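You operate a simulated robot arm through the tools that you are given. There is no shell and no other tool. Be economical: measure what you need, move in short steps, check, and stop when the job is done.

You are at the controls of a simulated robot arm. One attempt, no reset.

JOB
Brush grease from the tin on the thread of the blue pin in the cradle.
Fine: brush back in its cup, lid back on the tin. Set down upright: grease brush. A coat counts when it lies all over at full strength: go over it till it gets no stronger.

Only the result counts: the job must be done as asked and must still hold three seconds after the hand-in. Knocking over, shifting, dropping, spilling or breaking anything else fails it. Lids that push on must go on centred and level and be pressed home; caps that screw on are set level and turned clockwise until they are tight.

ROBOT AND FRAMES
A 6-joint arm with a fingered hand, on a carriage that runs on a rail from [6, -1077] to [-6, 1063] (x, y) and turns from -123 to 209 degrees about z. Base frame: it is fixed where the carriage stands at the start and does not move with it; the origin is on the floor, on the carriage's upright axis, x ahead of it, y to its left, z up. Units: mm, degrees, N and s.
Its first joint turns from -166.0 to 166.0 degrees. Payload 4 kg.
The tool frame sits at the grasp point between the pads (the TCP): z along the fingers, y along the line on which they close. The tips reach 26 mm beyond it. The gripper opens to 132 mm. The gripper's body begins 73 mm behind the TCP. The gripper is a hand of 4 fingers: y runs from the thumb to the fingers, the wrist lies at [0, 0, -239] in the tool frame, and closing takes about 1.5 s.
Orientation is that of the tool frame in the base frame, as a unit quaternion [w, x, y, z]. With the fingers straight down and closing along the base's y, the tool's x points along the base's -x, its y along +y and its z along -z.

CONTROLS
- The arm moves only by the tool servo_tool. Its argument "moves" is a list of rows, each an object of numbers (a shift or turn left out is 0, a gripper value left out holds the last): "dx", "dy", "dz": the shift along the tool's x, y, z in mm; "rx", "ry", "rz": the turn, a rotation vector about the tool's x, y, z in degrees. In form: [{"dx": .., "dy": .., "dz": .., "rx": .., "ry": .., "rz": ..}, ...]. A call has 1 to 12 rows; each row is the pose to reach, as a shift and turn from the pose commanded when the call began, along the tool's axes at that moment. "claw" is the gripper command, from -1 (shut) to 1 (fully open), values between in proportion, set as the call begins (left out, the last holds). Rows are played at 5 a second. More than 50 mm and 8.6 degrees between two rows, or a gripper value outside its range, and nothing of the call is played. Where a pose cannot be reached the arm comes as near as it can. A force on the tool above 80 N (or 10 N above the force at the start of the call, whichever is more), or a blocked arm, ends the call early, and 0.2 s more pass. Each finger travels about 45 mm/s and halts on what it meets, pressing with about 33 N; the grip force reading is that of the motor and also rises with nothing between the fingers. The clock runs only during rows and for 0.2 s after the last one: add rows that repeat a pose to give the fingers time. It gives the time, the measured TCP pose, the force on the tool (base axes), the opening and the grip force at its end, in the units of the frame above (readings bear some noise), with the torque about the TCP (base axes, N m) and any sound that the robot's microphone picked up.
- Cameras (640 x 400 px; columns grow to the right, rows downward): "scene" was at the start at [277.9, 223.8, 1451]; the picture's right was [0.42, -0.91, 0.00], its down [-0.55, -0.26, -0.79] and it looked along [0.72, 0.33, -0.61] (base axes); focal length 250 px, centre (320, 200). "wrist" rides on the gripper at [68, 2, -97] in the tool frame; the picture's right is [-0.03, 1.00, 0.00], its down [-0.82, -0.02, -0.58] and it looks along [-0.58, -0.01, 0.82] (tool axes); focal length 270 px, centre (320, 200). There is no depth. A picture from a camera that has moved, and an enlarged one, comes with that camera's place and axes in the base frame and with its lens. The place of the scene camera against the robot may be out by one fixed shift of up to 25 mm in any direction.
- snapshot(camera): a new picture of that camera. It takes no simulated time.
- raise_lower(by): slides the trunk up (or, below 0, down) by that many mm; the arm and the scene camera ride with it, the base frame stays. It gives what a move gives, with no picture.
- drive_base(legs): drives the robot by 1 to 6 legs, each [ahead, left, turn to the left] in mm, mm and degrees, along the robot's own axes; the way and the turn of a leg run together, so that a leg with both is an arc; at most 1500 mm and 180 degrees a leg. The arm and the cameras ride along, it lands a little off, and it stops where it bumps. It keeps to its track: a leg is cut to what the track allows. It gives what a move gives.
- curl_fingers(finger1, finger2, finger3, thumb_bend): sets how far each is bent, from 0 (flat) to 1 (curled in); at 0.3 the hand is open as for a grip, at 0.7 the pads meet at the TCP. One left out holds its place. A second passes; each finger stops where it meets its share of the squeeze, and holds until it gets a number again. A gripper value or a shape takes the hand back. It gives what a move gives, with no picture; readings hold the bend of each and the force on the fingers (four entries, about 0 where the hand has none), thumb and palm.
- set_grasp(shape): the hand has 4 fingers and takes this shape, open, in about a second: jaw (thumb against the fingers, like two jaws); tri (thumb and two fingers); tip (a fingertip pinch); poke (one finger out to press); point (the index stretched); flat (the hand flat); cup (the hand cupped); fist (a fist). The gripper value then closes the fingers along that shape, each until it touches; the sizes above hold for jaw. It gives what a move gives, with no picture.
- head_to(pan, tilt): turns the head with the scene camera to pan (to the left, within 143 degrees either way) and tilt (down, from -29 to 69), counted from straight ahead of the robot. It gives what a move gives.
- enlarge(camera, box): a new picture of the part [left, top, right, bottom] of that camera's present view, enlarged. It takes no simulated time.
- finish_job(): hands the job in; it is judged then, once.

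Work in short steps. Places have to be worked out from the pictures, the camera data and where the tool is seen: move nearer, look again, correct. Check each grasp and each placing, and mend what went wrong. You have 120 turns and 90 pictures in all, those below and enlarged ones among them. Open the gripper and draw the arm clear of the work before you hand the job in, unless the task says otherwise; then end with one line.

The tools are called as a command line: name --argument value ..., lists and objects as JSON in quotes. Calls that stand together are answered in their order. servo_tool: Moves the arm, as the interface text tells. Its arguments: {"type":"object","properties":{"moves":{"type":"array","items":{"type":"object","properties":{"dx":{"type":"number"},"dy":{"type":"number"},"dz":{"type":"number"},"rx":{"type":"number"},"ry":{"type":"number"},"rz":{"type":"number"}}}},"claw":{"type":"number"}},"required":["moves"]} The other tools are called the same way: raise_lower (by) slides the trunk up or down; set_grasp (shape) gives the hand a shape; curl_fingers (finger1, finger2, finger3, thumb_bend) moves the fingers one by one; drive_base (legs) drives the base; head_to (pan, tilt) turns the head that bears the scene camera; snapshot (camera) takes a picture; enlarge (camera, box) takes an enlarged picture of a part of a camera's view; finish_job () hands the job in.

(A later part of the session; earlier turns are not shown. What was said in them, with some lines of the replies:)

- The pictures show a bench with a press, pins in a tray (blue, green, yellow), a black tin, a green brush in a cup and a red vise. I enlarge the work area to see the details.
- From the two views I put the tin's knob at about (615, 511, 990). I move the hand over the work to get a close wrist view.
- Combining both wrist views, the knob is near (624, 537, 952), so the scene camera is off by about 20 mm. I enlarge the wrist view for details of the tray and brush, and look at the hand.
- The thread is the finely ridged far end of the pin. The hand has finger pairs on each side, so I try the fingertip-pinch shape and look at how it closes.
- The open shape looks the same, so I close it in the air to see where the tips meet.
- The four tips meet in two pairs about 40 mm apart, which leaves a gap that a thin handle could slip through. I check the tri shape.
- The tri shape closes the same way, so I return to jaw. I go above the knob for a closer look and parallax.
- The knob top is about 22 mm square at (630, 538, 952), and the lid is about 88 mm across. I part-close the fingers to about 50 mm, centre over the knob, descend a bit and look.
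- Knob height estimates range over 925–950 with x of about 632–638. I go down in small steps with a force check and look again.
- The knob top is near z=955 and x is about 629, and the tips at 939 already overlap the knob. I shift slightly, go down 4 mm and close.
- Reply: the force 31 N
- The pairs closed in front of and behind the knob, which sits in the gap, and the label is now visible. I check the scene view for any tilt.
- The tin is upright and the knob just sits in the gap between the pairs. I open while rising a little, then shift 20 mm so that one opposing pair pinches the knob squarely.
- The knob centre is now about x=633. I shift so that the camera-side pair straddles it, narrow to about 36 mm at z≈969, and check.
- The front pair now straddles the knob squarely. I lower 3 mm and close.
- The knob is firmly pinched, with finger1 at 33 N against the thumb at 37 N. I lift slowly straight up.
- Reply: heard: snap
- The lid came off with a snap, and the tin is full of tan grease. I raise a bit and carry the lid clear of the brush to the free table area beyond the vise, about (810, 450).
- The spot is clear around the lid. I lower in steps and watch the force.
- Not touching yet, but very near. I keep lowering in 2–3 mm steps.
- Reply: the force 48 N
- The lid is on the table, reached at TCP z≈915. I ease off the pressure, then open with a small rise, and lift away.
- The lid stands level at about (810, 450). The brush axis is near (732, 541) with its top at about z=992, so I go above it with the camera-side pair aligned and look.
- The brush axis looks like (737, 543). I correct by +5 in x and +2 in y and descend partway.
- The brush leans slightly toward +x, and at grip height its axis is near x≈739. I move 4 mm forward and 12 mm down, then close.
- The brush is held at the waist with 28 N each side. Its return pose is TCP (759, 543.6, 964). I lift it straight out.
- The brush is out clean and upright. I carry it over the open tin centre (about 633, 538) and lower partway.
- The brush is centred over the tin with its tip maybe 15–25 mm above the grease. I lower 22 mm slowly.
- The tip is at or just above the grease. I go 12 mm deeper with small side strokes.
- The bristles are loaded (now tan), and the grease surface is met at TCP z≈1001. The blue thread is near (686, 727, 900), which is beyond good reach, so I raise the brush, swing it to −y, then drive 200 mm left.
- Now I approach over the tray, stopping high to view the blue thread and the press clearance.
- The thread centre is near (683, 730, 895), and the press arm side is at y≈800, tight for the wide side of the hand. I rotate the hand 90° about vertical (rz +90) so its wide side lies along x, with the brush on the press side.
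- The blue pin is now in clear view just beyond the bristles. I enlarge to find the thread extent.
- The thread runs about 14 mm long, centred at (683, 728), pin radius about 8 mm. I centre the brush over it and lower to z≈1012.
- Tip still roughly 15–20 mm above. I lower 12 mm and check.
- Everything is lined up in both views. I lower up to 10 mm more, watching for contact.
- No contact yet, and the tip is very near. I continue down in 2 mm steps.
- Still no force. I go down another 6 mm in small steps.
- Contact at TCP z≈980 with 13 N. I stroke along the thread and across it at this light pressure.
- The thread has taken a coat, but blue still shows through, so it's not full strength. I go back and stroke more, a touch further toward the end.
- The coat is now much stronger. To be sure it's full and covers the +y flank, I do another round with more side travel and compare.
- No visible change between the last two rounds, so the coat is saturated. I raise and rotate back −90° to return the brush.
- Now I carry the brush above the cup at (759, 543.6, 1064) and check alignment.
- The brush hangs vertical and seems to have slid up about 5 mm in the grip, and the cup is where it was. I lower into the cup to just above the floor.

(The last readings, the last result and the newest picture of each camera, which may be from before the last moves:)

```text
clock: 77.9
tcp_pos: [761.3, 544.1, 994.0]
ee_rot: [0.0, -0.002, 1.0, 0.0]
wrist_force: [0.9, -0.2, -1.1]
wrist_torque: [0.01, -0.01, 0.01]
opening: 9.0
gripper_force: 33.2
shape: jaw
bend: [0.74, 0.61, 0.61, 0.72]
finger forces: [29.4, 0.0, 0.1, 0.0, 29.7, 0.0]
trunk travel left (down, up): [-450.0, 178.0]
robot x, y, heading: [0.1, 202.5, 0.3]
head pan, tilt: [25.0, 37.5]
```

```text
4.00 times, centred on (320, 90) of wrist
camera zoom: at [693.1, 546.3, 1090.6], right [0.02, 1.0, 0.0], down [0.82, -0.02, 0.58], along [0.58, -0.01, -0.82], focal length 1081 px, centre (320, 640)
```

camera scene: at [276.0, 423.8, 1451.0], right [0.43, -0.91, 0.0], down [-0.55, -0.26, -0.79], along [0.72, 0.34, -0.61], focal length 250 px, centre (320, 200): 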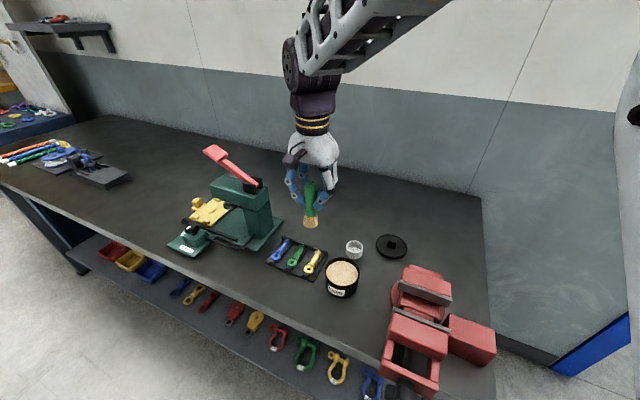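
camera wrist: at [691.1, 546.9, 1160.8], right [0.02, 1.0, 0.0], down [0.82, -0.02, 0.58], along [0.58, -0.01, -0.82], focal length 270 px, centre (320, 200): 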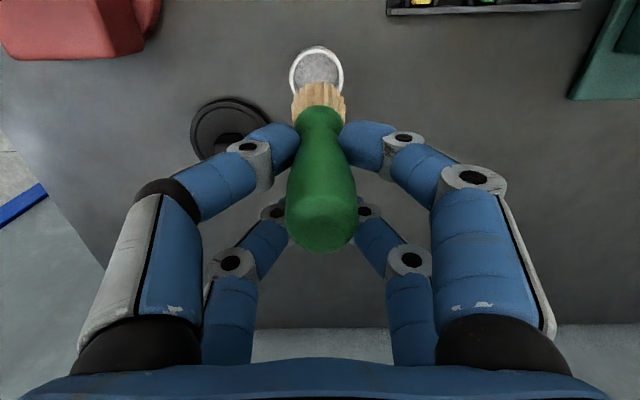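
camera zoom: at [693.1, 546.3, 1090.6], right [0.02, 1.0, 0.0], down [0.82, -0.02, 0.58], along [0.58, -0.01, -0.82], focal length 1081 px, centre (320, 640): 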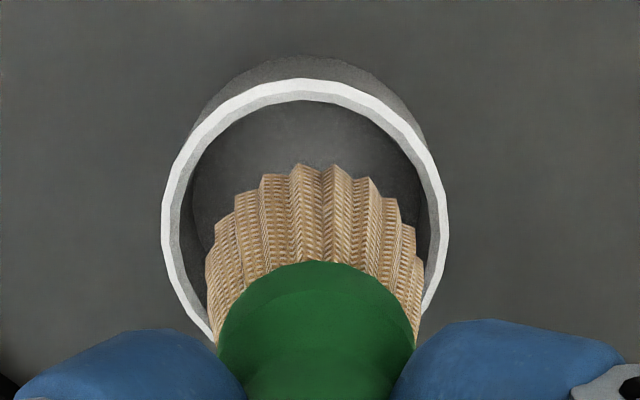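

The bristles sit about 1.5 mm toward +y and about 3 mm toward +x of the cup centre. I correct and lower further.

servo_tool --moves '[{"dx": 2.5, "dy": -1.5}, {"dx": 2.5, "dy": -1.5, "dz": 8}, {"dx": 2.5, "dy": -1.5, "dz": 16}, {"dx": 2.5, "dy": -1.5, "dz": 22}, {"dx": 2.5, "dy": -1.5, "dz": 22}]'

enlarge --camera "scene" --box '[320, 200, 390, 260]'

enlarge --camera "wrist" --box '[250, 40, 390, 140]'

```text
clock: 79.1
tcp_pos: [757.5, 542.7, 974.4]
ee_rot: [0.0, -0.002, 1.0, 0.0]
wrist_force: [-0.5, 0.0, -0.9]
wrist_torque: [0.01, -0.01, -0.02]
opening: 8.8
gripper_force: 33.3
shape: jaw
bend: [0.74, 0.61, 0.61, 0.72]
finger forces: [29.4, 0.0, 0.0, 0.0, 29.6, 0.0]
trunk travel left (down, up): [-450.0, 178.0]
robot x, y, heading: [-2.6, 197.6, 0.2]
head pan, tilt: [25.0, 37.5]
```

```text
6.67 times, centred on (355, 230) of scene
camera zoom: at [276.0, 423.8, 1451.0], right [0.43, -0.91, 0.0], down [-0.55, -0.26, -0.79], along [0.72, 0.34, -0.61], focal length 1670 px, centre (87, 0)
```

zoom: 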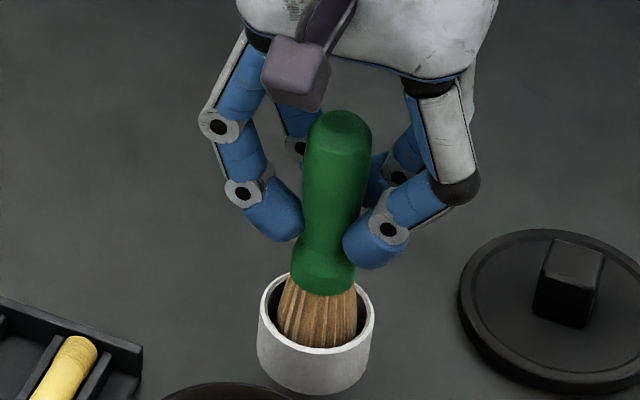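

```text
4.00 times, centred on (320, 90) of wrist
camera zoom: at [690.2, 544.3, 1068.7], right [0.02, 1.0, 0.0], down [0.82, -0.02, 0.58], along [0.58, -0.01, -0.82], focal length 1081 px, centre (320, 640)
```

zoom: 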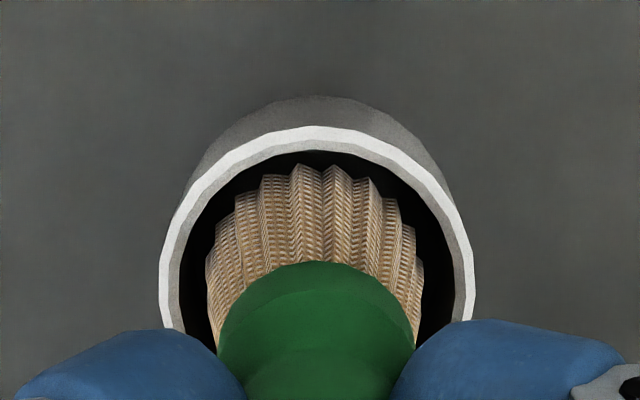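

The brush is inside the cup and centred. I lower until the bristles meet the floor.

servo_tool --moves '[{"dz": 4}, {"dz": 8}, {"dz": 10}, {"dz": 12}, {"dz": 12}]'

```text
clock: 80.3
tcp_pos: [757.7, 542.9, 960.7]
ee_rot: [0.0, -0.002, 1.0, 0.0]
wrist_force: [0.7, 0.0, 0.0]
wrist_torque: [0.03, -0.03, -0.02]
opening: 9.2
gripper_force: 33.2
shape: jaw
bend: [0.74, 0.61, 0.61, 0.72]
finger forces: [29.3, 0.0, 0.1, 0.0, 29.7, 0.1]
trunk travel left (down, up): [-450.0, 178.0]
robot x, y, heading: [-1.4, 199.5, 0.1]
head pan, tilt: [25.0, 37.5]
```

No contact yet. I take a few more small steps.

servo_tool --moves '[{"dz": 1.5}, {"dz": 3}, {"dz": 4}, {"dz": 4}]'

```text
clock: 81.3
tcp_pos: [757.3, 542.7, 959.0]
ee_rot: [0.001, -0.002, 1.0, 0.0]
wrist_force: [-6.7, -2.3, 24.4]
wrist_torque: [-0.06, 0.51, 0.05]
opening: 9.4
gripper_force: 33.1
shape: jaw
bend: [0.74, 0.61, 0.61, 0.72]
finger forces: [33.4, 0.1, 0.0, 0.0, 35.7, 0.1]
trunk travel left (down, up): [-450.0, 178.0]
robot x, y, heading: [-2.4, 197.9, 0.2]
head pan, tilt: [25.0, 37.5]
```

The brush is seated on the floor of the cup. I ease off the pressure, open without moving sideways, then check before lifting away.

servo_tool --moves '[{"dz": -1.5}, {"dz": -2.5}, {"dz": -2.5}]'

servo_tool --moves '[{}, {}, {}, {}, {}, {}]' --claw -0.2

enlarge --camera "scene" --box '[320, 200, 390, 260]'

snapshot --camera "wrist"

```text
clock: 82.1
tcp_pos: [757.1, 542.6, 958.9]
ee_rot: [0.0, -0.002, 1.0, 0.0]
wrist_force: [-3.0, -0.5, 12.8]
wrist_torque: [0.05, 0.27, 0.03]
opening: 9.2
gripper_force: 33.1
shape: jaw
bend: [0.74, 0.61, 0.61, 0.72]
finger forces: [32.6, 0.1, 0.0, 0.0, 33.2, 0.1]
trunk travel left (down, up): [-450.0, 178.0]
robot x, y, heading: [2.5, 199.3, 0.1]
head pan, tilt: [25.0, 37.5]
```

```text
clock: 83.5
tcp_pos: [757.2, 542.7, 958.5]
ee_rot: [0.0, -0.002, 1.0, 0.0]
wrist_force: [0.0, -0.4, 0.0]
wrist_torque: [0.02, 0.01, 0.0]
opening: 52.1
gripper_force: 0.1
shape: jaw
bend: [0.73, 0.73, 0.73, 0.7]
finger forces: [0.1, 0.0, 0.0, 0.1, 0.0, 0.1]
trunk travel left (down, up): [-450.0, 178.0]
robot x, y, heading: [4.2, 200.1, -0.0]
head pan, tilt: [25.0, 37.5]
```

```text
6.67 times, centred on (355, 230) of scene
camera zoom: at [276.0, 423.8, 1451.0], right [0.43, -0.91, 0.0], down [-0.55, -0.26, -0.79], along [0.72, 0.34, -0.61], focal length 1670 px, centre (87, 0)
```

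zoom: 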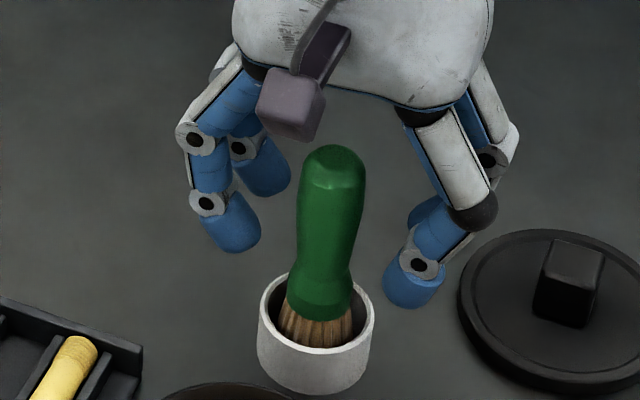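

```text
22 pictures are left
camera wrist: at [689.6, 544.9, 1055.0], right [0.02, 1.0, 0.0], down [0.82, -0.02, 0.58], along [0.58, -0.01, -0.82], focal length 270 px, centre (320, 200)
```

wrist: 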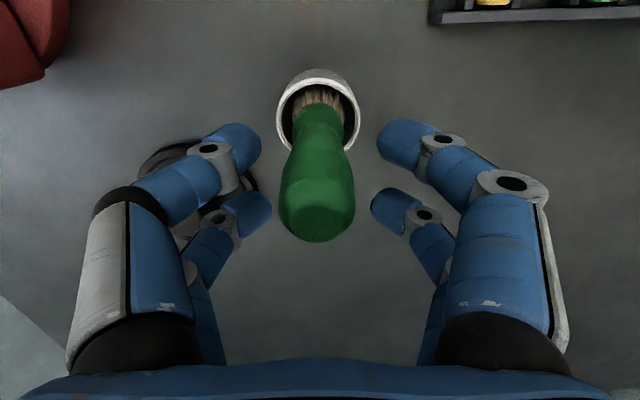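

The brush stands upright in the cup, free of the fingers. I rise straight up and go above the lid at (810, 450).

servo_tool --moves '[{"dz": -20}, {"dz": -50}, {"dz": -85}, {"dx": -25, "dy": -30, "dz": -85}, {"dx": -50, "dy": -60, "dz": -85}, {"dx": -73, "dy": -92, "dz": -85}, {"dx": -73, "dy": -92, "dz": -60}, {"dx": -73, "dy": -92, "dz": -30}, {"dx": -73, "dy": -92, "dz": -15}, {"dx": -73, "dy": -92, "dz": -15}]' --claw -0.3

snapshot --camera "wrist"

```text
clock: 85.7
tcp_pos: [830.7, 451.9, 976.5]
ee_rot: [0.0, -0.002, 1.0, 0.001]
wrist_force: [-0.5, 0.2, -0.1]
wrist_torque: [0.02, -0.01, 0.02]
opening: 46.3
gripper_force: 0.0
shape: jaw
bend: [0.73, 0.73, 0.73, 0.7]
finger forces: [0.1, 0.0, 0.0, 0.1, 0.0, 0.0]
trunk travel left (down, up): [-450.0, 178.0]
robot x, y, heading: [-2.6, 200.3, 0.1]
head pan, tilt: [25.0, 37.5]
```

```text
21 pictures are left
camera wrist: at [762.8, 453.7, 1070.9], right [0.02, 1.0, 0.0], down [0.82, -0.02, 0.58], along [0.58, -0.01, -0.82], focal length 270 px, centre (320, 200)
```

wrist: 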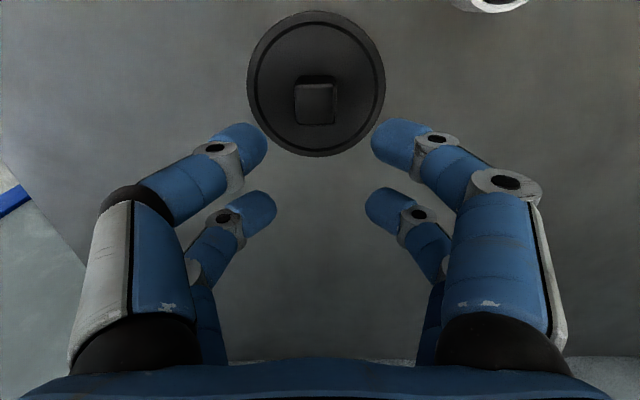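

The knob is 1–2 mm to −y of my centre line. I shift and descend to z≈919, then check.

servo_tool --moves '[{"dy": -1.5, "dz": 20}, {"dy": -1.5, "dz": 40}, {"dy": -1.5, "dz": 52}, {"dy": -1.5, "dz": 56}, {"dy": -1.5, "dz": 56}]' --claw -0.35

enlarge --camera "wrist" --box '[200, 50, 440, 250]'

```text
clock: 86.9
tcp_pos: [831.2, 448.7, 919.7]
ee_rot: [0.001, -0.002, 1.0, 0.0]
wrist_force: [-0.1, 1.0, 0.3]
wrist_torque: [0.0, -0.01, 0.01]
opening: 43.2
gripper_force: 0.1
shape: jaw
bend: [0.73, 0.73, 0.73, 0.7]
finger forces: [0.0, 0.0, 0.0, 0.0, 0.2, 0.0]
trunk travel left (down, up): [-450.0, 178.0]
robot x, y, heading: [-2.7, 202.4, 0.1]
head pan, tilt: [25.0, 37.5]
```

```text
2.00 times, centred on (320, 150) of wrist
camera zoom: at [762.8, 451.1, 1014.6], right [0.02, 1.0, 0.0], down [0.82, -0.02, 0.58], along [0.58, -0.01, -0.82], focal length 541 px, centre (320, 300)
```

zoom: 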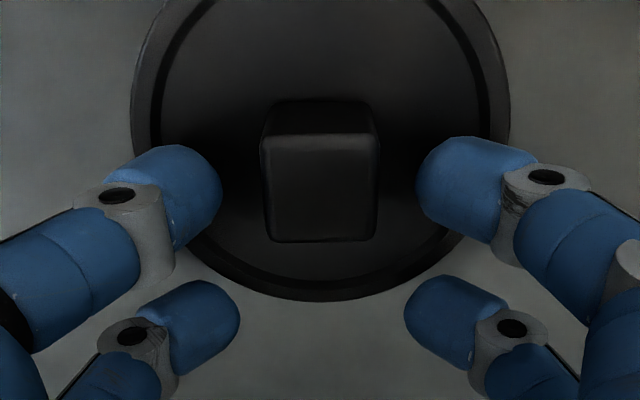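

Well straddled, so I close while lowering about 4 mm.

servo_tool --moves '[{"dz": 1}, {"dz": 2}, {"dz": 3}, {"dz": 4}, {"dz": 4}, {"dz": 4}, {"dz": 4}]' --claw -1

enlarge --camera "wrist" --box '[200, 50, 440, 250]'

```text
clock: 88.5
tcp_pos: [832.0, 449.4, 915.8]
ee_rot: [0.0, -0.002, 1.0, 0.001]
wrist_force: [0.9, -4.6, 15.7]
wrist_torque: [-0.36, 0.24, 0.04]
opening: 13.5
gripper_force: 33.1
shape: jaw
bend: [0.73, 0.71, 0.71, 0.7]
finger forces: [30.3, 0.0, 0.0, 0.0, 40.8, 0.1]
trunk travel left (down, up): [-450.0, 178.0]
robot x, y, heading: [0.2, 197.9, 0.3]
head pan, tilt: [25.0, 37.5]
```

```text
2.00 times, centred on (320, 150) of wrist
camera zoom: at [763.4, 451.7, 1011.4], right [0.02, 1.0, 0.0], down [0.82, -0.02, 0.58], along [0.58, -0.01, -0.82], focal length 541 px, centre (320, 300)
```

zoom: 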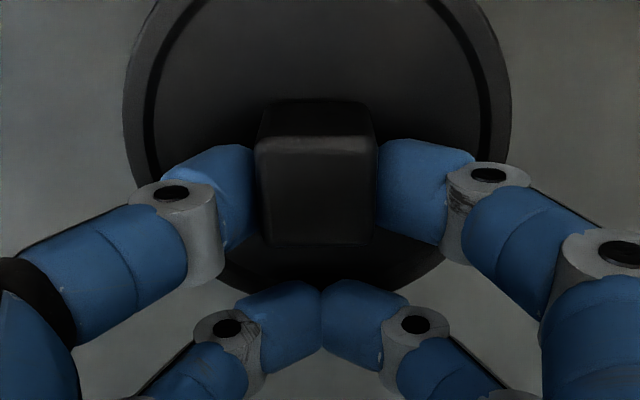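

The lid is gripped, with the knob about 3 mm further to −x in the hand than before, so I allow for that. I lift and retrace the path to above the tin.

servo_tool --moves '[{"dz": -10}, {"dz": -45}, {"dz": -90}, {"dz": -135}, {"dx": 45, "dz": -145}, {"dx": 90, "dz": -145}, {"dx": 135, "dz": -145}, {"dx": 178, "dz": -145}, {"dx": 178, "dy": 45, "dz": -145}, {"dx": 178, "dy": 89, "dz": -145}, {"dx": 178, "dy": 89, "dz": -115}, {"dx": 178, "dy": 89, "dz": -115}]'

snapshot --camera "wrist"

enlarge --camera "scene" --box '[280, 190, 400, 310]'

```text
clock: 91.1
tcp_pos: [653.3, 537.1, 1028.9]
ee_rot: [0.001, -0.002, 1.0, 0.001]
wrist_force: [-0.7, 0.8, 0.1]
wrist_torque: [-0.01, -0.01, 0.01]
opening: 12.9
gripper_force: 32.6
shape: jaw
bend: [0.73, 0.71, 0.71, 0.7]
finger forces: [30.0, 0.0, 0.1, 0.0, 30.3, 0.1]
trunk travel left (down, up): [-450.0, 178.0]
robot x, y, heading: [0.0, 200.2, 0.3]
head pan, tilt: [25.0, 37.5]
```

```text
18 pictures are left
camera wrist: at [585.3, 539.5, 1125.5], right [0.02, 1.0, 0.0], down [0.82, -0.02, 0.58], along [0.58, -0.01, -0.82], focal length 270 px, centre (320, 200)
```

wrist: 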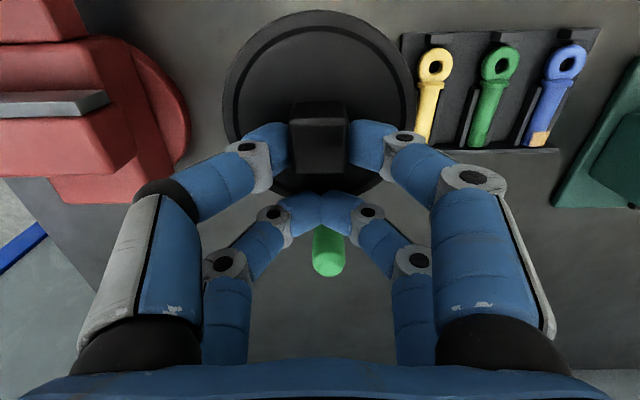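

```text
3.33 times, centred on (340, 250) of scene
camera zoom: at [276.0, 423.8, 1451.0], right [0.43, -0.91, 0.0], down [-0.55, -0.26, -0.79], along [0.72, 0.34, -0.61], focal length 835 px, centre (253, 33)
```

zoom: 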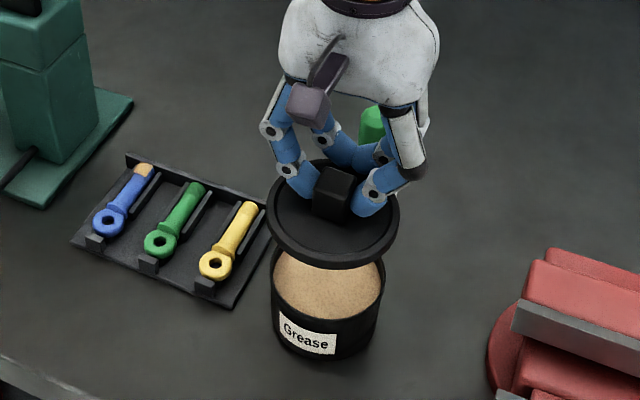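

The lid is above the tin. From comparing views I want TCP (655, 538.3). I lower to about 10 mm above its seat and look.

servo_tool --moves '[{"dx": -2, "dy": 1, "dz": 15}, {"dx": -2, "dy": 1, "dz": 30}, {"dx": -2, "dy": 1, "dz": 45}, {"dx": -2, "dy": 1, "dz": 52}, {"dx": -2, "dy": 1, "dz": 52}]'

enlarge --camera "scene" --box '[310, 230, 370, 300]'

enlarge --camera "wrist" --box '[200, 0, 440, 200]'

```text
clock: 92.3
tcp_pos: [655.4, 539.4, 977.4]
ee_rot: [0.001, -0.001, 1.0, 0.0]
wrist_force: [0.6, 0.3, -0.6]
wrist_torque: [-0.04, 0.0, -0.01]
opening: 13.4
gripper_force: 32.9
shape: jaw
bend: [0.73, 0.71, 0.71, 0.7]
finger forces: [29.9, 0.0, 0.0, 0.1, 30.2, 0.0]
trunk travel left (down, up): [-450.0, 178.0]
robot x, y, heading: [2.2, 198.8, 0.4]
head pan, tilt: [25.0, 37.5]
```

```text
5.71 times, centred on (340, 265) of scene
camera zoom: at [276.0, 423.8, 1451.0], right [0.43, -0.91, 0.0], down [-0.55, -0.26, -0.79], along [0.72, 0.34, -0.61], focal length 1432 px, centre (206, -171)
```

zoom: 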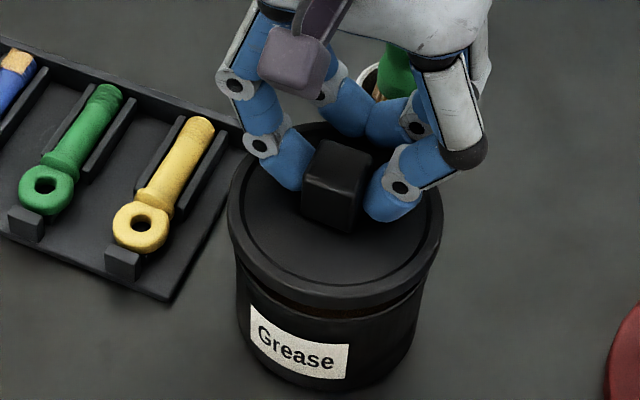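

```text
2.00 times, centred on (320, 100) of wrist
camera zoom: at [587.7, 540.4, 1073.6], right [0.02, 1.0, 0.0], down [0.82, -0.02, 0.58], along [0.58, -0.01, -0.82], focal length 541 px, centre (320, 400)
```

zoom: 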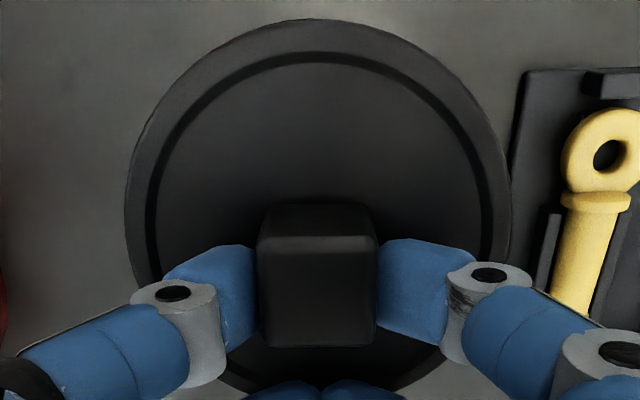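

The lid looks centred over the tin sideways. I lower gently to first contact.

servo_tool --moves '[{"dz": 3}, {"dz": 6}, {"dz": 8}, {"dz": 10}, {"dz": 10}]'

enlarge --camera "scene" --box '[310, 230, 370, 300]'

```text
clock: 93.5
tcp_pos: [656.0, 537.8, 967.3]
ee_rot: [0.002, -0.002, 1.0, 0.001]
wrist_force: [5.6, -3.6, 20.1]
wrist_torque: [-0.65, 0.47, 0.17]
opening: 13.6
gripper_force: 33.8
shape: jaw
bend: [0.73, 0.71, 0.71, 0.7]
finger forces: [32.8, 0.0, 0.0, 0.0, 50.0, 0.0]
trunk travel left (down, up): [-450.0, 178.0]
robot x, y, heading: [1.6, 196.1, 0.1]
head pan, tilt: [25.0, 37.5]
```

```text
5.71 times, centred on (340, 265) of scene
camera zoom: at [275.7, 423.3, 1451.2], right [0.42, -0.91, 0.0], down [-0.55, -0.26, -0.79], along [0.72, 0.34, -0.61], focal length 1432 px, centre (206, -171)
```

zoom: 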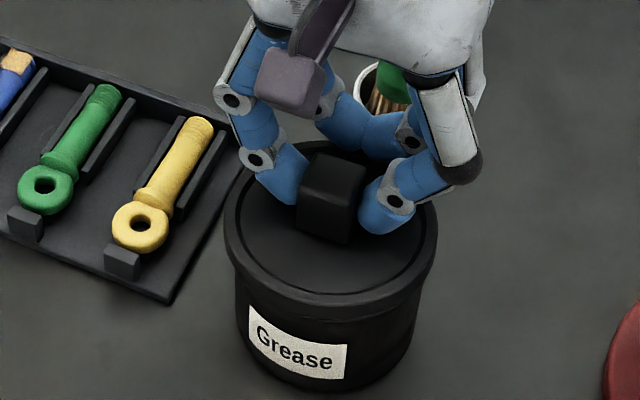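

The rim is touched with 20 N, about 3–4 mm above the seat. I press down in small steps, nudged −1 mm in y.

servo_tool --moves '[{"dy": -1, "dz": 1}, {"dy": -1, "dz": 3}, {"dy": -1, "dz": 5}, {"dy": -1, "dz": 7}, {"dy": -1, "dz": 8}]'

enlarge --camera "scene" --box '[310, 230, 370, 300]'

```text
clock: 94.6
tcp_pos: [656.7, 538.2, 967.1]
ee_rot: [0.004, -0.002, 1.0, 0.003]
wrist_force: [-8.2, -7.9, 36.8]
wrist_torque: [-0.78, 1.07, 0.32]
opening: 17.5
gripper_force: 33.4
shape: jaw
bend: [0.74, 0.71, 0.71, 0.72]
finger forces: [34.6, 0.1, 0.1, 0.0, 66.0, 0.0]
trunk travel left (down, up): [-450.0, 178.0]
robot x, y, heading: [-1.0, 200.2, 0.4]
head pan, tilt: [25.0, 37.5]
stopped in row 5: the force on the tool passed its limit at 82 N (the readings are from after the stop); the commanded pose is now the measured one
```

```text
5.71 times, centred on (340, 265) of scene
camera zoom: at [274.9, 422.7, 1451.2], right [0.42, -0.91, 0.0], down [-0.55, -0.26, -0.79], along [0.72, 0.34, -0.61], focal length 1432 px, centre (206, -171)
```

zoom: 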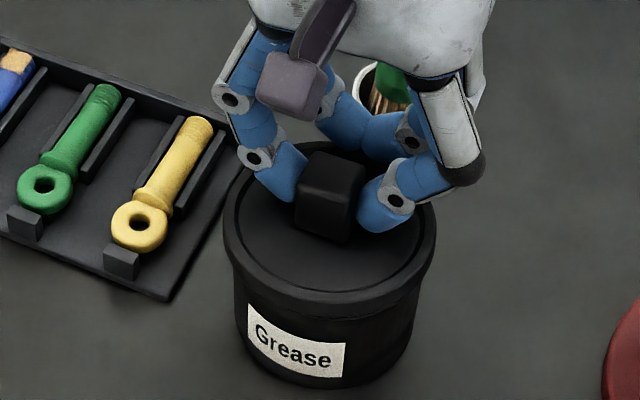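

The push stopped at 82 N with the lid still about 2–3 mm proud and no snap heard. I release the knob and look at how the lid lies.

servo_tool --moves '[{"dz": -1}, {"dz": -2}, {"dz": -3}, {"dz": -4}, {"dz": -5}]' --claw -0.35

enlarge --camera "wrist" --box '[200, 20, 440, 220]'

enlarge --camera "scene" --box '[310, 230, 370, 300]'

```text
clock: 95.8
tcp_pos: [657.4, 538.1, 968.3]
ee_rot: [0.003, -0.002, 1.0, 0.003]
wrist_force: [0.6, 1.2, 3.8]
wrist_torque: [-0.02, 0.06, -0.02]
opening: 41.0
gripper_force: 0.2
shape: jaw
bend: [0.74, 0.74, 0.74, 0.71]
finger forces: [0.0, 0.0, 0.1, 0.1, 4.0, 0.0]
trunk travel left (down, up): [-450.0, 178.0]
robot x, y, heading: [1.0, 196.3, 0.4]
head pan, tilt: [25.0, 37.5]
```

```text
2.00 times, centred on (320, 120) of wrist
camera zoom: at [588.8, 540.4, 1064.9], right [0.02, 1.0, 0.0], down [0.81, -0.02, 0.58], along [0.58, -0.01, -0.81], focal length 541 px, centre (320, 360)
```

zoom: 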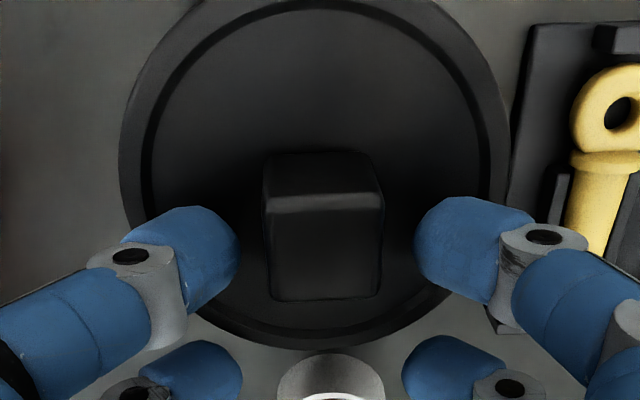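

```text
5.71 times, centred on (340, 265) of scene
camera zoom: at [276.0, 423.6, 1450.9], right [0.42, -0.91, 0.0], down [-0.55, -0.26, -0.79], along [0.72, 0.34, -0.61], focal length 1432 px, centre (206, -171)
```

zoom: 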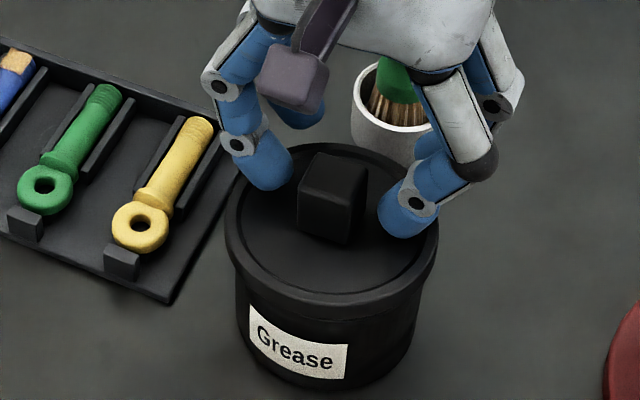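

The lid lies on the tin, roughly level. I rise, close the fingers, and press with the camera-side fingertip pair on top of the knob centre.

servo_tool --moves '[{"dz": -20}, {"dx": 4, "dz": -45}, {"dx": 4, "dz": -45}]'

servo_tool --moves '[{}, {}, {}, {}, {}, {"dz": 10}, {"dz": 18}, {"dz": 18}]' --claw -1

enlarge --camera "wrist" --box '[200, 20, 440, 220]'

```text
clock: 96.6
tcp_pos: [653.2, 538.0, 1014.4]
ee_rot: [0.003, -0.001, 1.0, 0.002]
wrist_force: [-0.4, -0.4, -0.7]
wrist_torque: [0.0, 0.0, 0.03]
opening: 42.5
gripper_force: 0.0
shape: jaw
bend: [0.74, 0.74, 0.74, 0.7]
finger forces: [0.0, 0.0, 0.1, 0.0, 0.0, 0.0]
trunk travel left (down, up): [-450.0, 178.0]
robot x, y, heading: [-1.4, 201.3, 0.3]
head pan, tilt: [25.0, 37.5]
```

```text
clock: 98.4
tcp_pos: [652.7, 539.1, 996.2]
ee_rot: [0.003, -0.002, 1.0, 0.002]
wrist_force: [-0.2, -0.4, -0.1]
wrist_torque: [-0.01, 0.01, 0.03]
opening: 0.0
gripper_force: 32.9
shape: jaw
bend: [0.62, 0.63, 0.63, 0.7]
finger forces: [0.0, 0.0, 0.0, 0.0, 0.1, 0.0]
trunk travel left (down, up): [-450.0, 178.0]
robot x, y, heading: [-2.1, 198.3, -0.1]
head pan, tilt: [25.0, 37.5]
```

```text
2.00 times, centred on (320, 120) of wrist
camera zoom: at [584.3, 539.9, 1091.7], right [0.02, 1.0, 0.01], down [0.81, -0.02, 0.58], along [0.58, -0.01, -0.81], focal length 541 px, centre (320, 360)
```

zoom: 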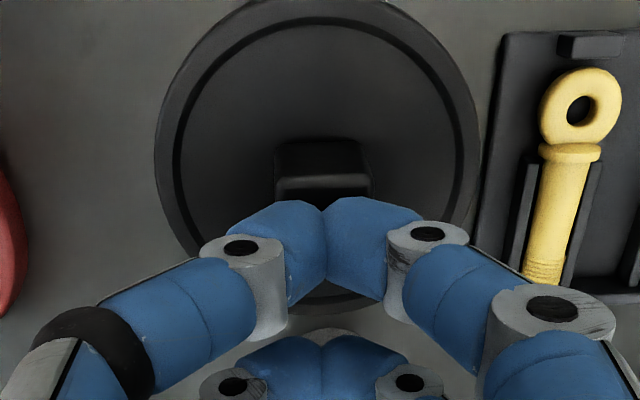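

The closed pair is above the knob centre. I descend and press progressively.

servo_tool --moves '[{"dz": 6}, {"dz": 11}, {"dz": 14}, {"dz": 17}, {"dz": 19}, {"dz": 21}, {"dz": 23}, {"dz": 25}, {"dz": 27}]'

enlarge --camera "scene" --box '[310, 230, 370, 300]'

```text
clock: 99.1
tcp_pos: [655.4, 539.6, 993.2]
ee_rot: [0.009, -0.002, 1.0, 0.007]
wrist_force: [-5.8, -6.8, 40.8]
wrist_torque: [-0.19, 1.18, 0.18]
opening: 0.1
gripper_force: 33.0
shape: jaw
bend: [0.69, 0.63, 0.63, 0.69]
finger forces: [0.0, 0.0, 0.0, 0.0, 0.0, 0.0]
trunk travel left (down, up): [-450.0, 178.0]
robot x, y, heading: [0.0, 198.6, 0.2]
head pan, tilt: [25.0, 37.5]
stopped in row 3: the force on the tool passed its limit at 86 N (the readings are from after the stop); the commanded pose is now the measured one
```

```text
5.71 times, centred on (340, 265) of scene
camera zoom: at [274.8, 422.4, 1451.4], right [0.42, -0.91, 0.0], down [-0.55, -0.26, -0.79], along [0.72, 0.34, -0.61], focal length 1432 px, centre (206, -171)
```

zoom: 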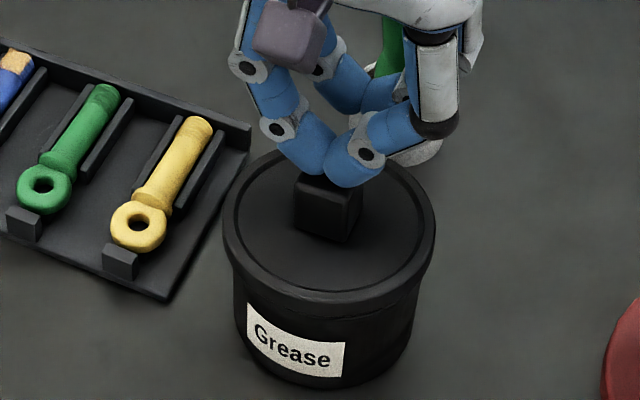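

Two checks agree that the lid is offset by about 1.4 mm toward +y and slightly −x: the rim overhang in the picture, and the reaction forces pushing it −y and +x. I rise, reopen, and re-straddle the knob to lift and recentre it.

servo_tool --moves '[{"dz": -10}, {"dz": -22}, {"dz": -22, "dx": 1}, {"dz": -22, "dx": 1}, {"dz": -22, "dx": 1}, {"dx": 1, "dy": -1, "dz": 0}, {"dx": 1, "dy": -1, "dz": 15}, {"dx": 1, "dy": -1, "dz": 22}, {"dx": 1, "dy": -1, "dz": 22}]' --claw -0.4

servo_tool --moves '[{}, {"dz": 1}, {"dz": 2}, {"dz": 3}, {"dz": 3}, {"dz": 3}, {"dz": 3}]' --claw -1

enlarge --camera "wrist" --box '[200, 20, 440, 220]'

```text
clock: 101.1
tcp_pos: [656.2, 538.8, 967.9]
ee_rot: [0.008, -0.001, 1.0, 0.008]
wrist_force: [1.6, -4.2, 31.0]
wrist_torque: [-1.01, 0.7, 0.13]
opening: 42.6
gripper_force: 0.1
shape: jaw
bend: [0.74, 0.74, 0.74, 0.71]
finger forces: [0.0, 0.0, 0.1, 0.0, 30.3, 0.2]
trunk travel left (down, up): [-450.0, 178.0]
robot x, y, heading: [-1.0, 200.7, 0.3]
head pan, tilt: [25.0, 37.5]
```

```text
clock: 102.7
tcp_pos: [653.7, 539.7, 965.6]
ee_rot: [0.008, -0.003, 1.0, 0.007]
wrist_force: [-3.0, 6.0, 31.0]
wrist_torque: [0.08, -0.45, 0.06]
opening: 18.2
gripper_force: 32.8
shape: jaw
bend: [0.74, 0.64, 0.65, 0.74]
finger forces: [28.3, 0.1, 0.1, 0.0, 26.4, 0.1]
trunk travel left (down, up): [-450.0, 178.0]
robot x, y, heading: [-2.4, 198.5, 0.2]
head pan, tilt: [25.0, 37.5]
heard: snap
```

```text
2.00 times, centred on (320, 120) of wrist
camera zoom: at [584.6, 540.4, 1060.6], right [0.02, 1.0, 0.01], down [0.81, -0.03, 0.59], along [0.59, 0.0, -0.81], focal length 541 px, centre (320, 360)
```

zoom: 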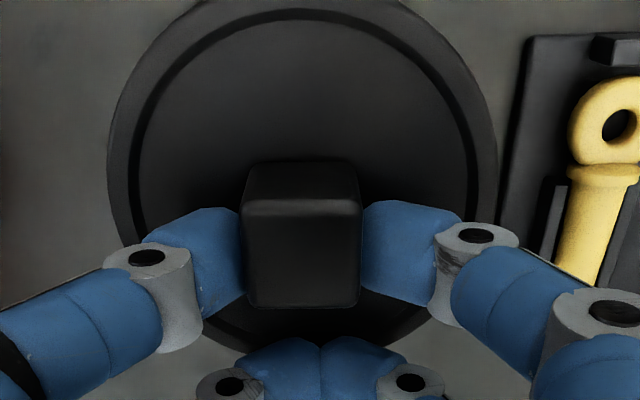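

A snap was heard while the hand bore down on the lid, so it has probably gone home. The tool is tilted about 1° from the earlier stops, so I release, rise, level the hand, and look.

servo_tool --moves '[{"dz": -2}, {"dz": -4}, {"dz": -6}, {"dz": -8}, {"dz": -25}, {"dz": -50, "rx": 0.8, "ry": 0.92, "rz": 0.34}, {"dz": -50, "rx": 0.8, "ry": 0.92, "rz": 0.34}]' --claw -0.35

enlarge --camera "scene" --box '[310, 230, 370, 300]'

```text
clock: 104.3
tcp_pos: [655.3, 536.9, 1014.8]
ee_rot: [-0.001, 0.002, 1.0, -0.001]
wrist_force: [-0.2, 0.4, -0.1]
wrist_torque: [-0.01, 0.0, -0.02]
opening: 42.5
gripper_force: 0.0
shape: jaw
bend: [0.74, 0.74, 0.74, 0.7]
finger forces: [0.0, 0.1, 0.1, 0.0, 0.0, 0.0]
trunk travel left (down, up): [-450.0, 178.0]
robot x, y, heading: [-2.1, 199.7, 0.1]
head pan, tilt: [25.0, 37.5]
```

```text
5.71 times, centred on (340, 265) of scene
camera zoom: at [276.2, 423.4, 1451.0], right [0.42, -0.91, 0.0], down [-0.55, -0.26, -0.79], along [0.72, 0.34, -0.61], focal length 1432 px, centre (206, -171)
```

zoom: 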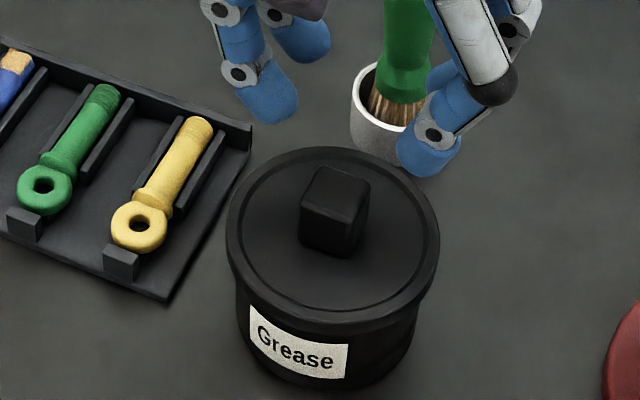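

The lid is now centred (equal overhang) and level, and visibly lower. I do a final confirming press on the knob top with closed fingers, kept below the limit.

servo_tool --moves '[{"dx": 1.5}, {"dx": 1.5}, {"dx": 1.5}, {"dx": 1.5}, {"dx": 1.5}, {"dx": 1.5, "dz": 12}, {"dx": 1.5, "dz": 18}, {"dx": 1.5, "dz": 22}, {"dx": 1.5, "dz": 24}, {"dx": 1.5, "dz": 26}, {"dx": 1.5, "dz": 28}, {"dx": 1.5, "dz": 29}]' --claw -1

```text
clock: 106.9
tcp_pos: [653.9, 538.6, 990.3]
ee_rot: [0.003, 0.002, 1.0, 0.001]
wrist_force: [0.0, -4.3, 67.0]
wrist_torque: [-0.16, 1.29, 0.07]
opening: 0.0
gripper_force: 33.2
shape: jaw
bend: [0.67, 0.63, 0.63, 0.7]
finger forces: [0.0, 0.0, 0.0, 0.0, 0.0, 0.0]
trunk travel left (down, up): [-450.0, 178.0]
robot x, y, heading: [3.0, 198.2, 0.2]
head pan, tilt: [25.0, 37.5]
```

It now sits about 2–3 mm lower than in the un-seated press and doesn't yield at 67 N, so the lid is home. I withdraw upward, open, and take final looks.

servo_tool --moves '[{"dz": -8}, {"dz": -30}, {"dz": -70}, {"dz": -115}, {"dz": -160}, {"dz": -160}]'

servo_tool --moves '[{"dy": -40}, {"dy": -80}, {"dy": -80}, {"dy": -80}, {"dy": -80}, {"dy": -80}, {"dy": -80}]' --claw 1

enlarge --camera "scene" --box '[230, 190, 430, 310]'

enlarge --camera "scene" --box '[310, 210, 380, 300]'

```text
clock: 108.3
tcp_pos: [650.2, 540.5, 1145.7]
ee_rot: [-0.001, 0.003, 1.0, -0.002]
wrist_force: [-0.2, -0.4, 0.0]
wrist_torque: [-0.02, 0.03, -0.01]
opening: 0.0
gripper_force: 32.4
shape: jaw
bend: [0.66, 0.63, 0.63, 0.7]
finger forces: [0.0, 0.1, 0.0, 0.0, 0.1, 0.0]
trunk travel left (down, up): [-450.0, 178.0]
robot x, y, heading: [-0.5, 203.1, 0.0]
head pan, tilt: [25.0, 37.5]
```

```text
clock: 109.9
tcp_pos: [652.9, 458.7, 1146.2]
ee_rot: [-0.001, 0.002, 1.0, -0.001]
wrist_force: [0.1, 0.5, -0.4]
wrist_torque: [0.01, 0.01, 0.0]
opening: 132.0
gripper_force: 0.1
shape: jaw
bend: [0.3, 0.3, 0.3, 0.3]
finger forces: [0.0, 0.0, 0.0, 0.1, 0.0, 0.0]
trunk travel left (down, up): [-450.0, 178.0]
robot x, y, heading: [-1.9, 199.4, 0.2]
head pan, tilt: [25.0, 37.5]
```

```text
3.20 times, centred on (330, 250) of scene
camera zoom: at [276.2, 423.3, 1451.0], right [0.42, -0.91, 0.0], down [-0.55, -0.26, -0.79], along [0.72, 0.34, -0.61], focal length 802 px, centre (288, 40)
```

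zoom: 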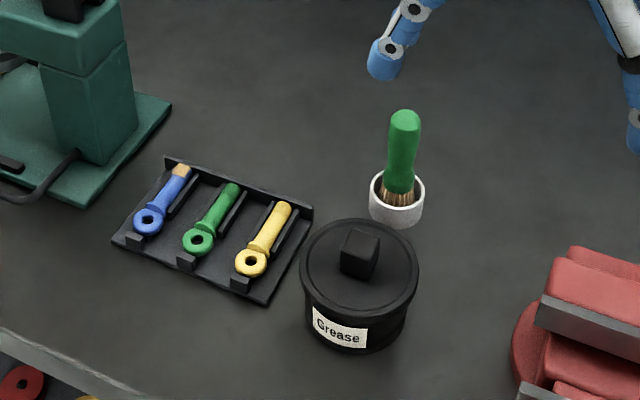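

```text
4.44 times, centred on (345, 255) of scene
camera zoom: at [276.2, 423.3, 1451.0], right [0.42, -0.91, 0.0], down [-0.55, -0.26, -0.79], along [0.72, 0.34, -0.61], focal length 1114 px, centre (209, -44)
```

zoom: 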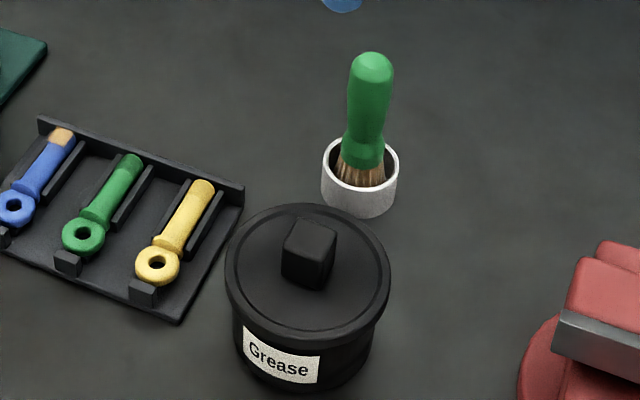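

Everything is in place: brush upright in its cup, coat on the thread, lid on the tin. One close zoom on the tin to confirm the lid is level all round.

enlarge --camera "scene" --box '[320, 250, 370, 300]'

```text
8.00 times, centred on (345, 275) of scene
camera zoom: at [276.2, 423.3, 1451.0], right [0.42, -0.91, 0.0], down [-0.55, -0.26, -0.79], along [0.72, 0.34, -0.61], focal length 2004 px, centre (120, -400)
```

zoom: 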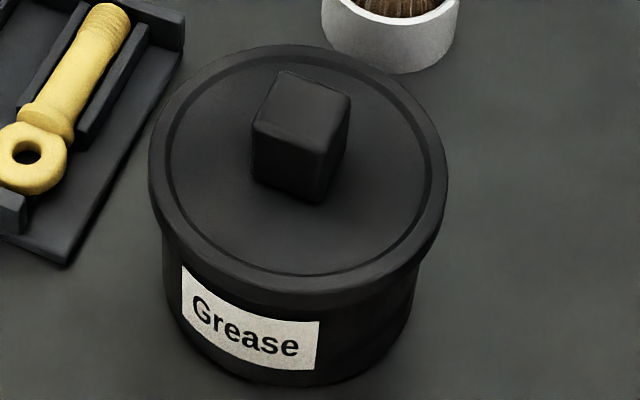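

The lid is level and centred with an even rim, and the arm is clear with the gripper open. I hand the job in.

finish_job

```text
The job is handed in.
```

I brushed grease on the blue pin's thread until another pass made no visible difference. The brush is back upright in its cup, and the lid is pressed home on the tin (a snap was heard, and it held under a 67 N press); the result of the hand-in has not been shown to me.
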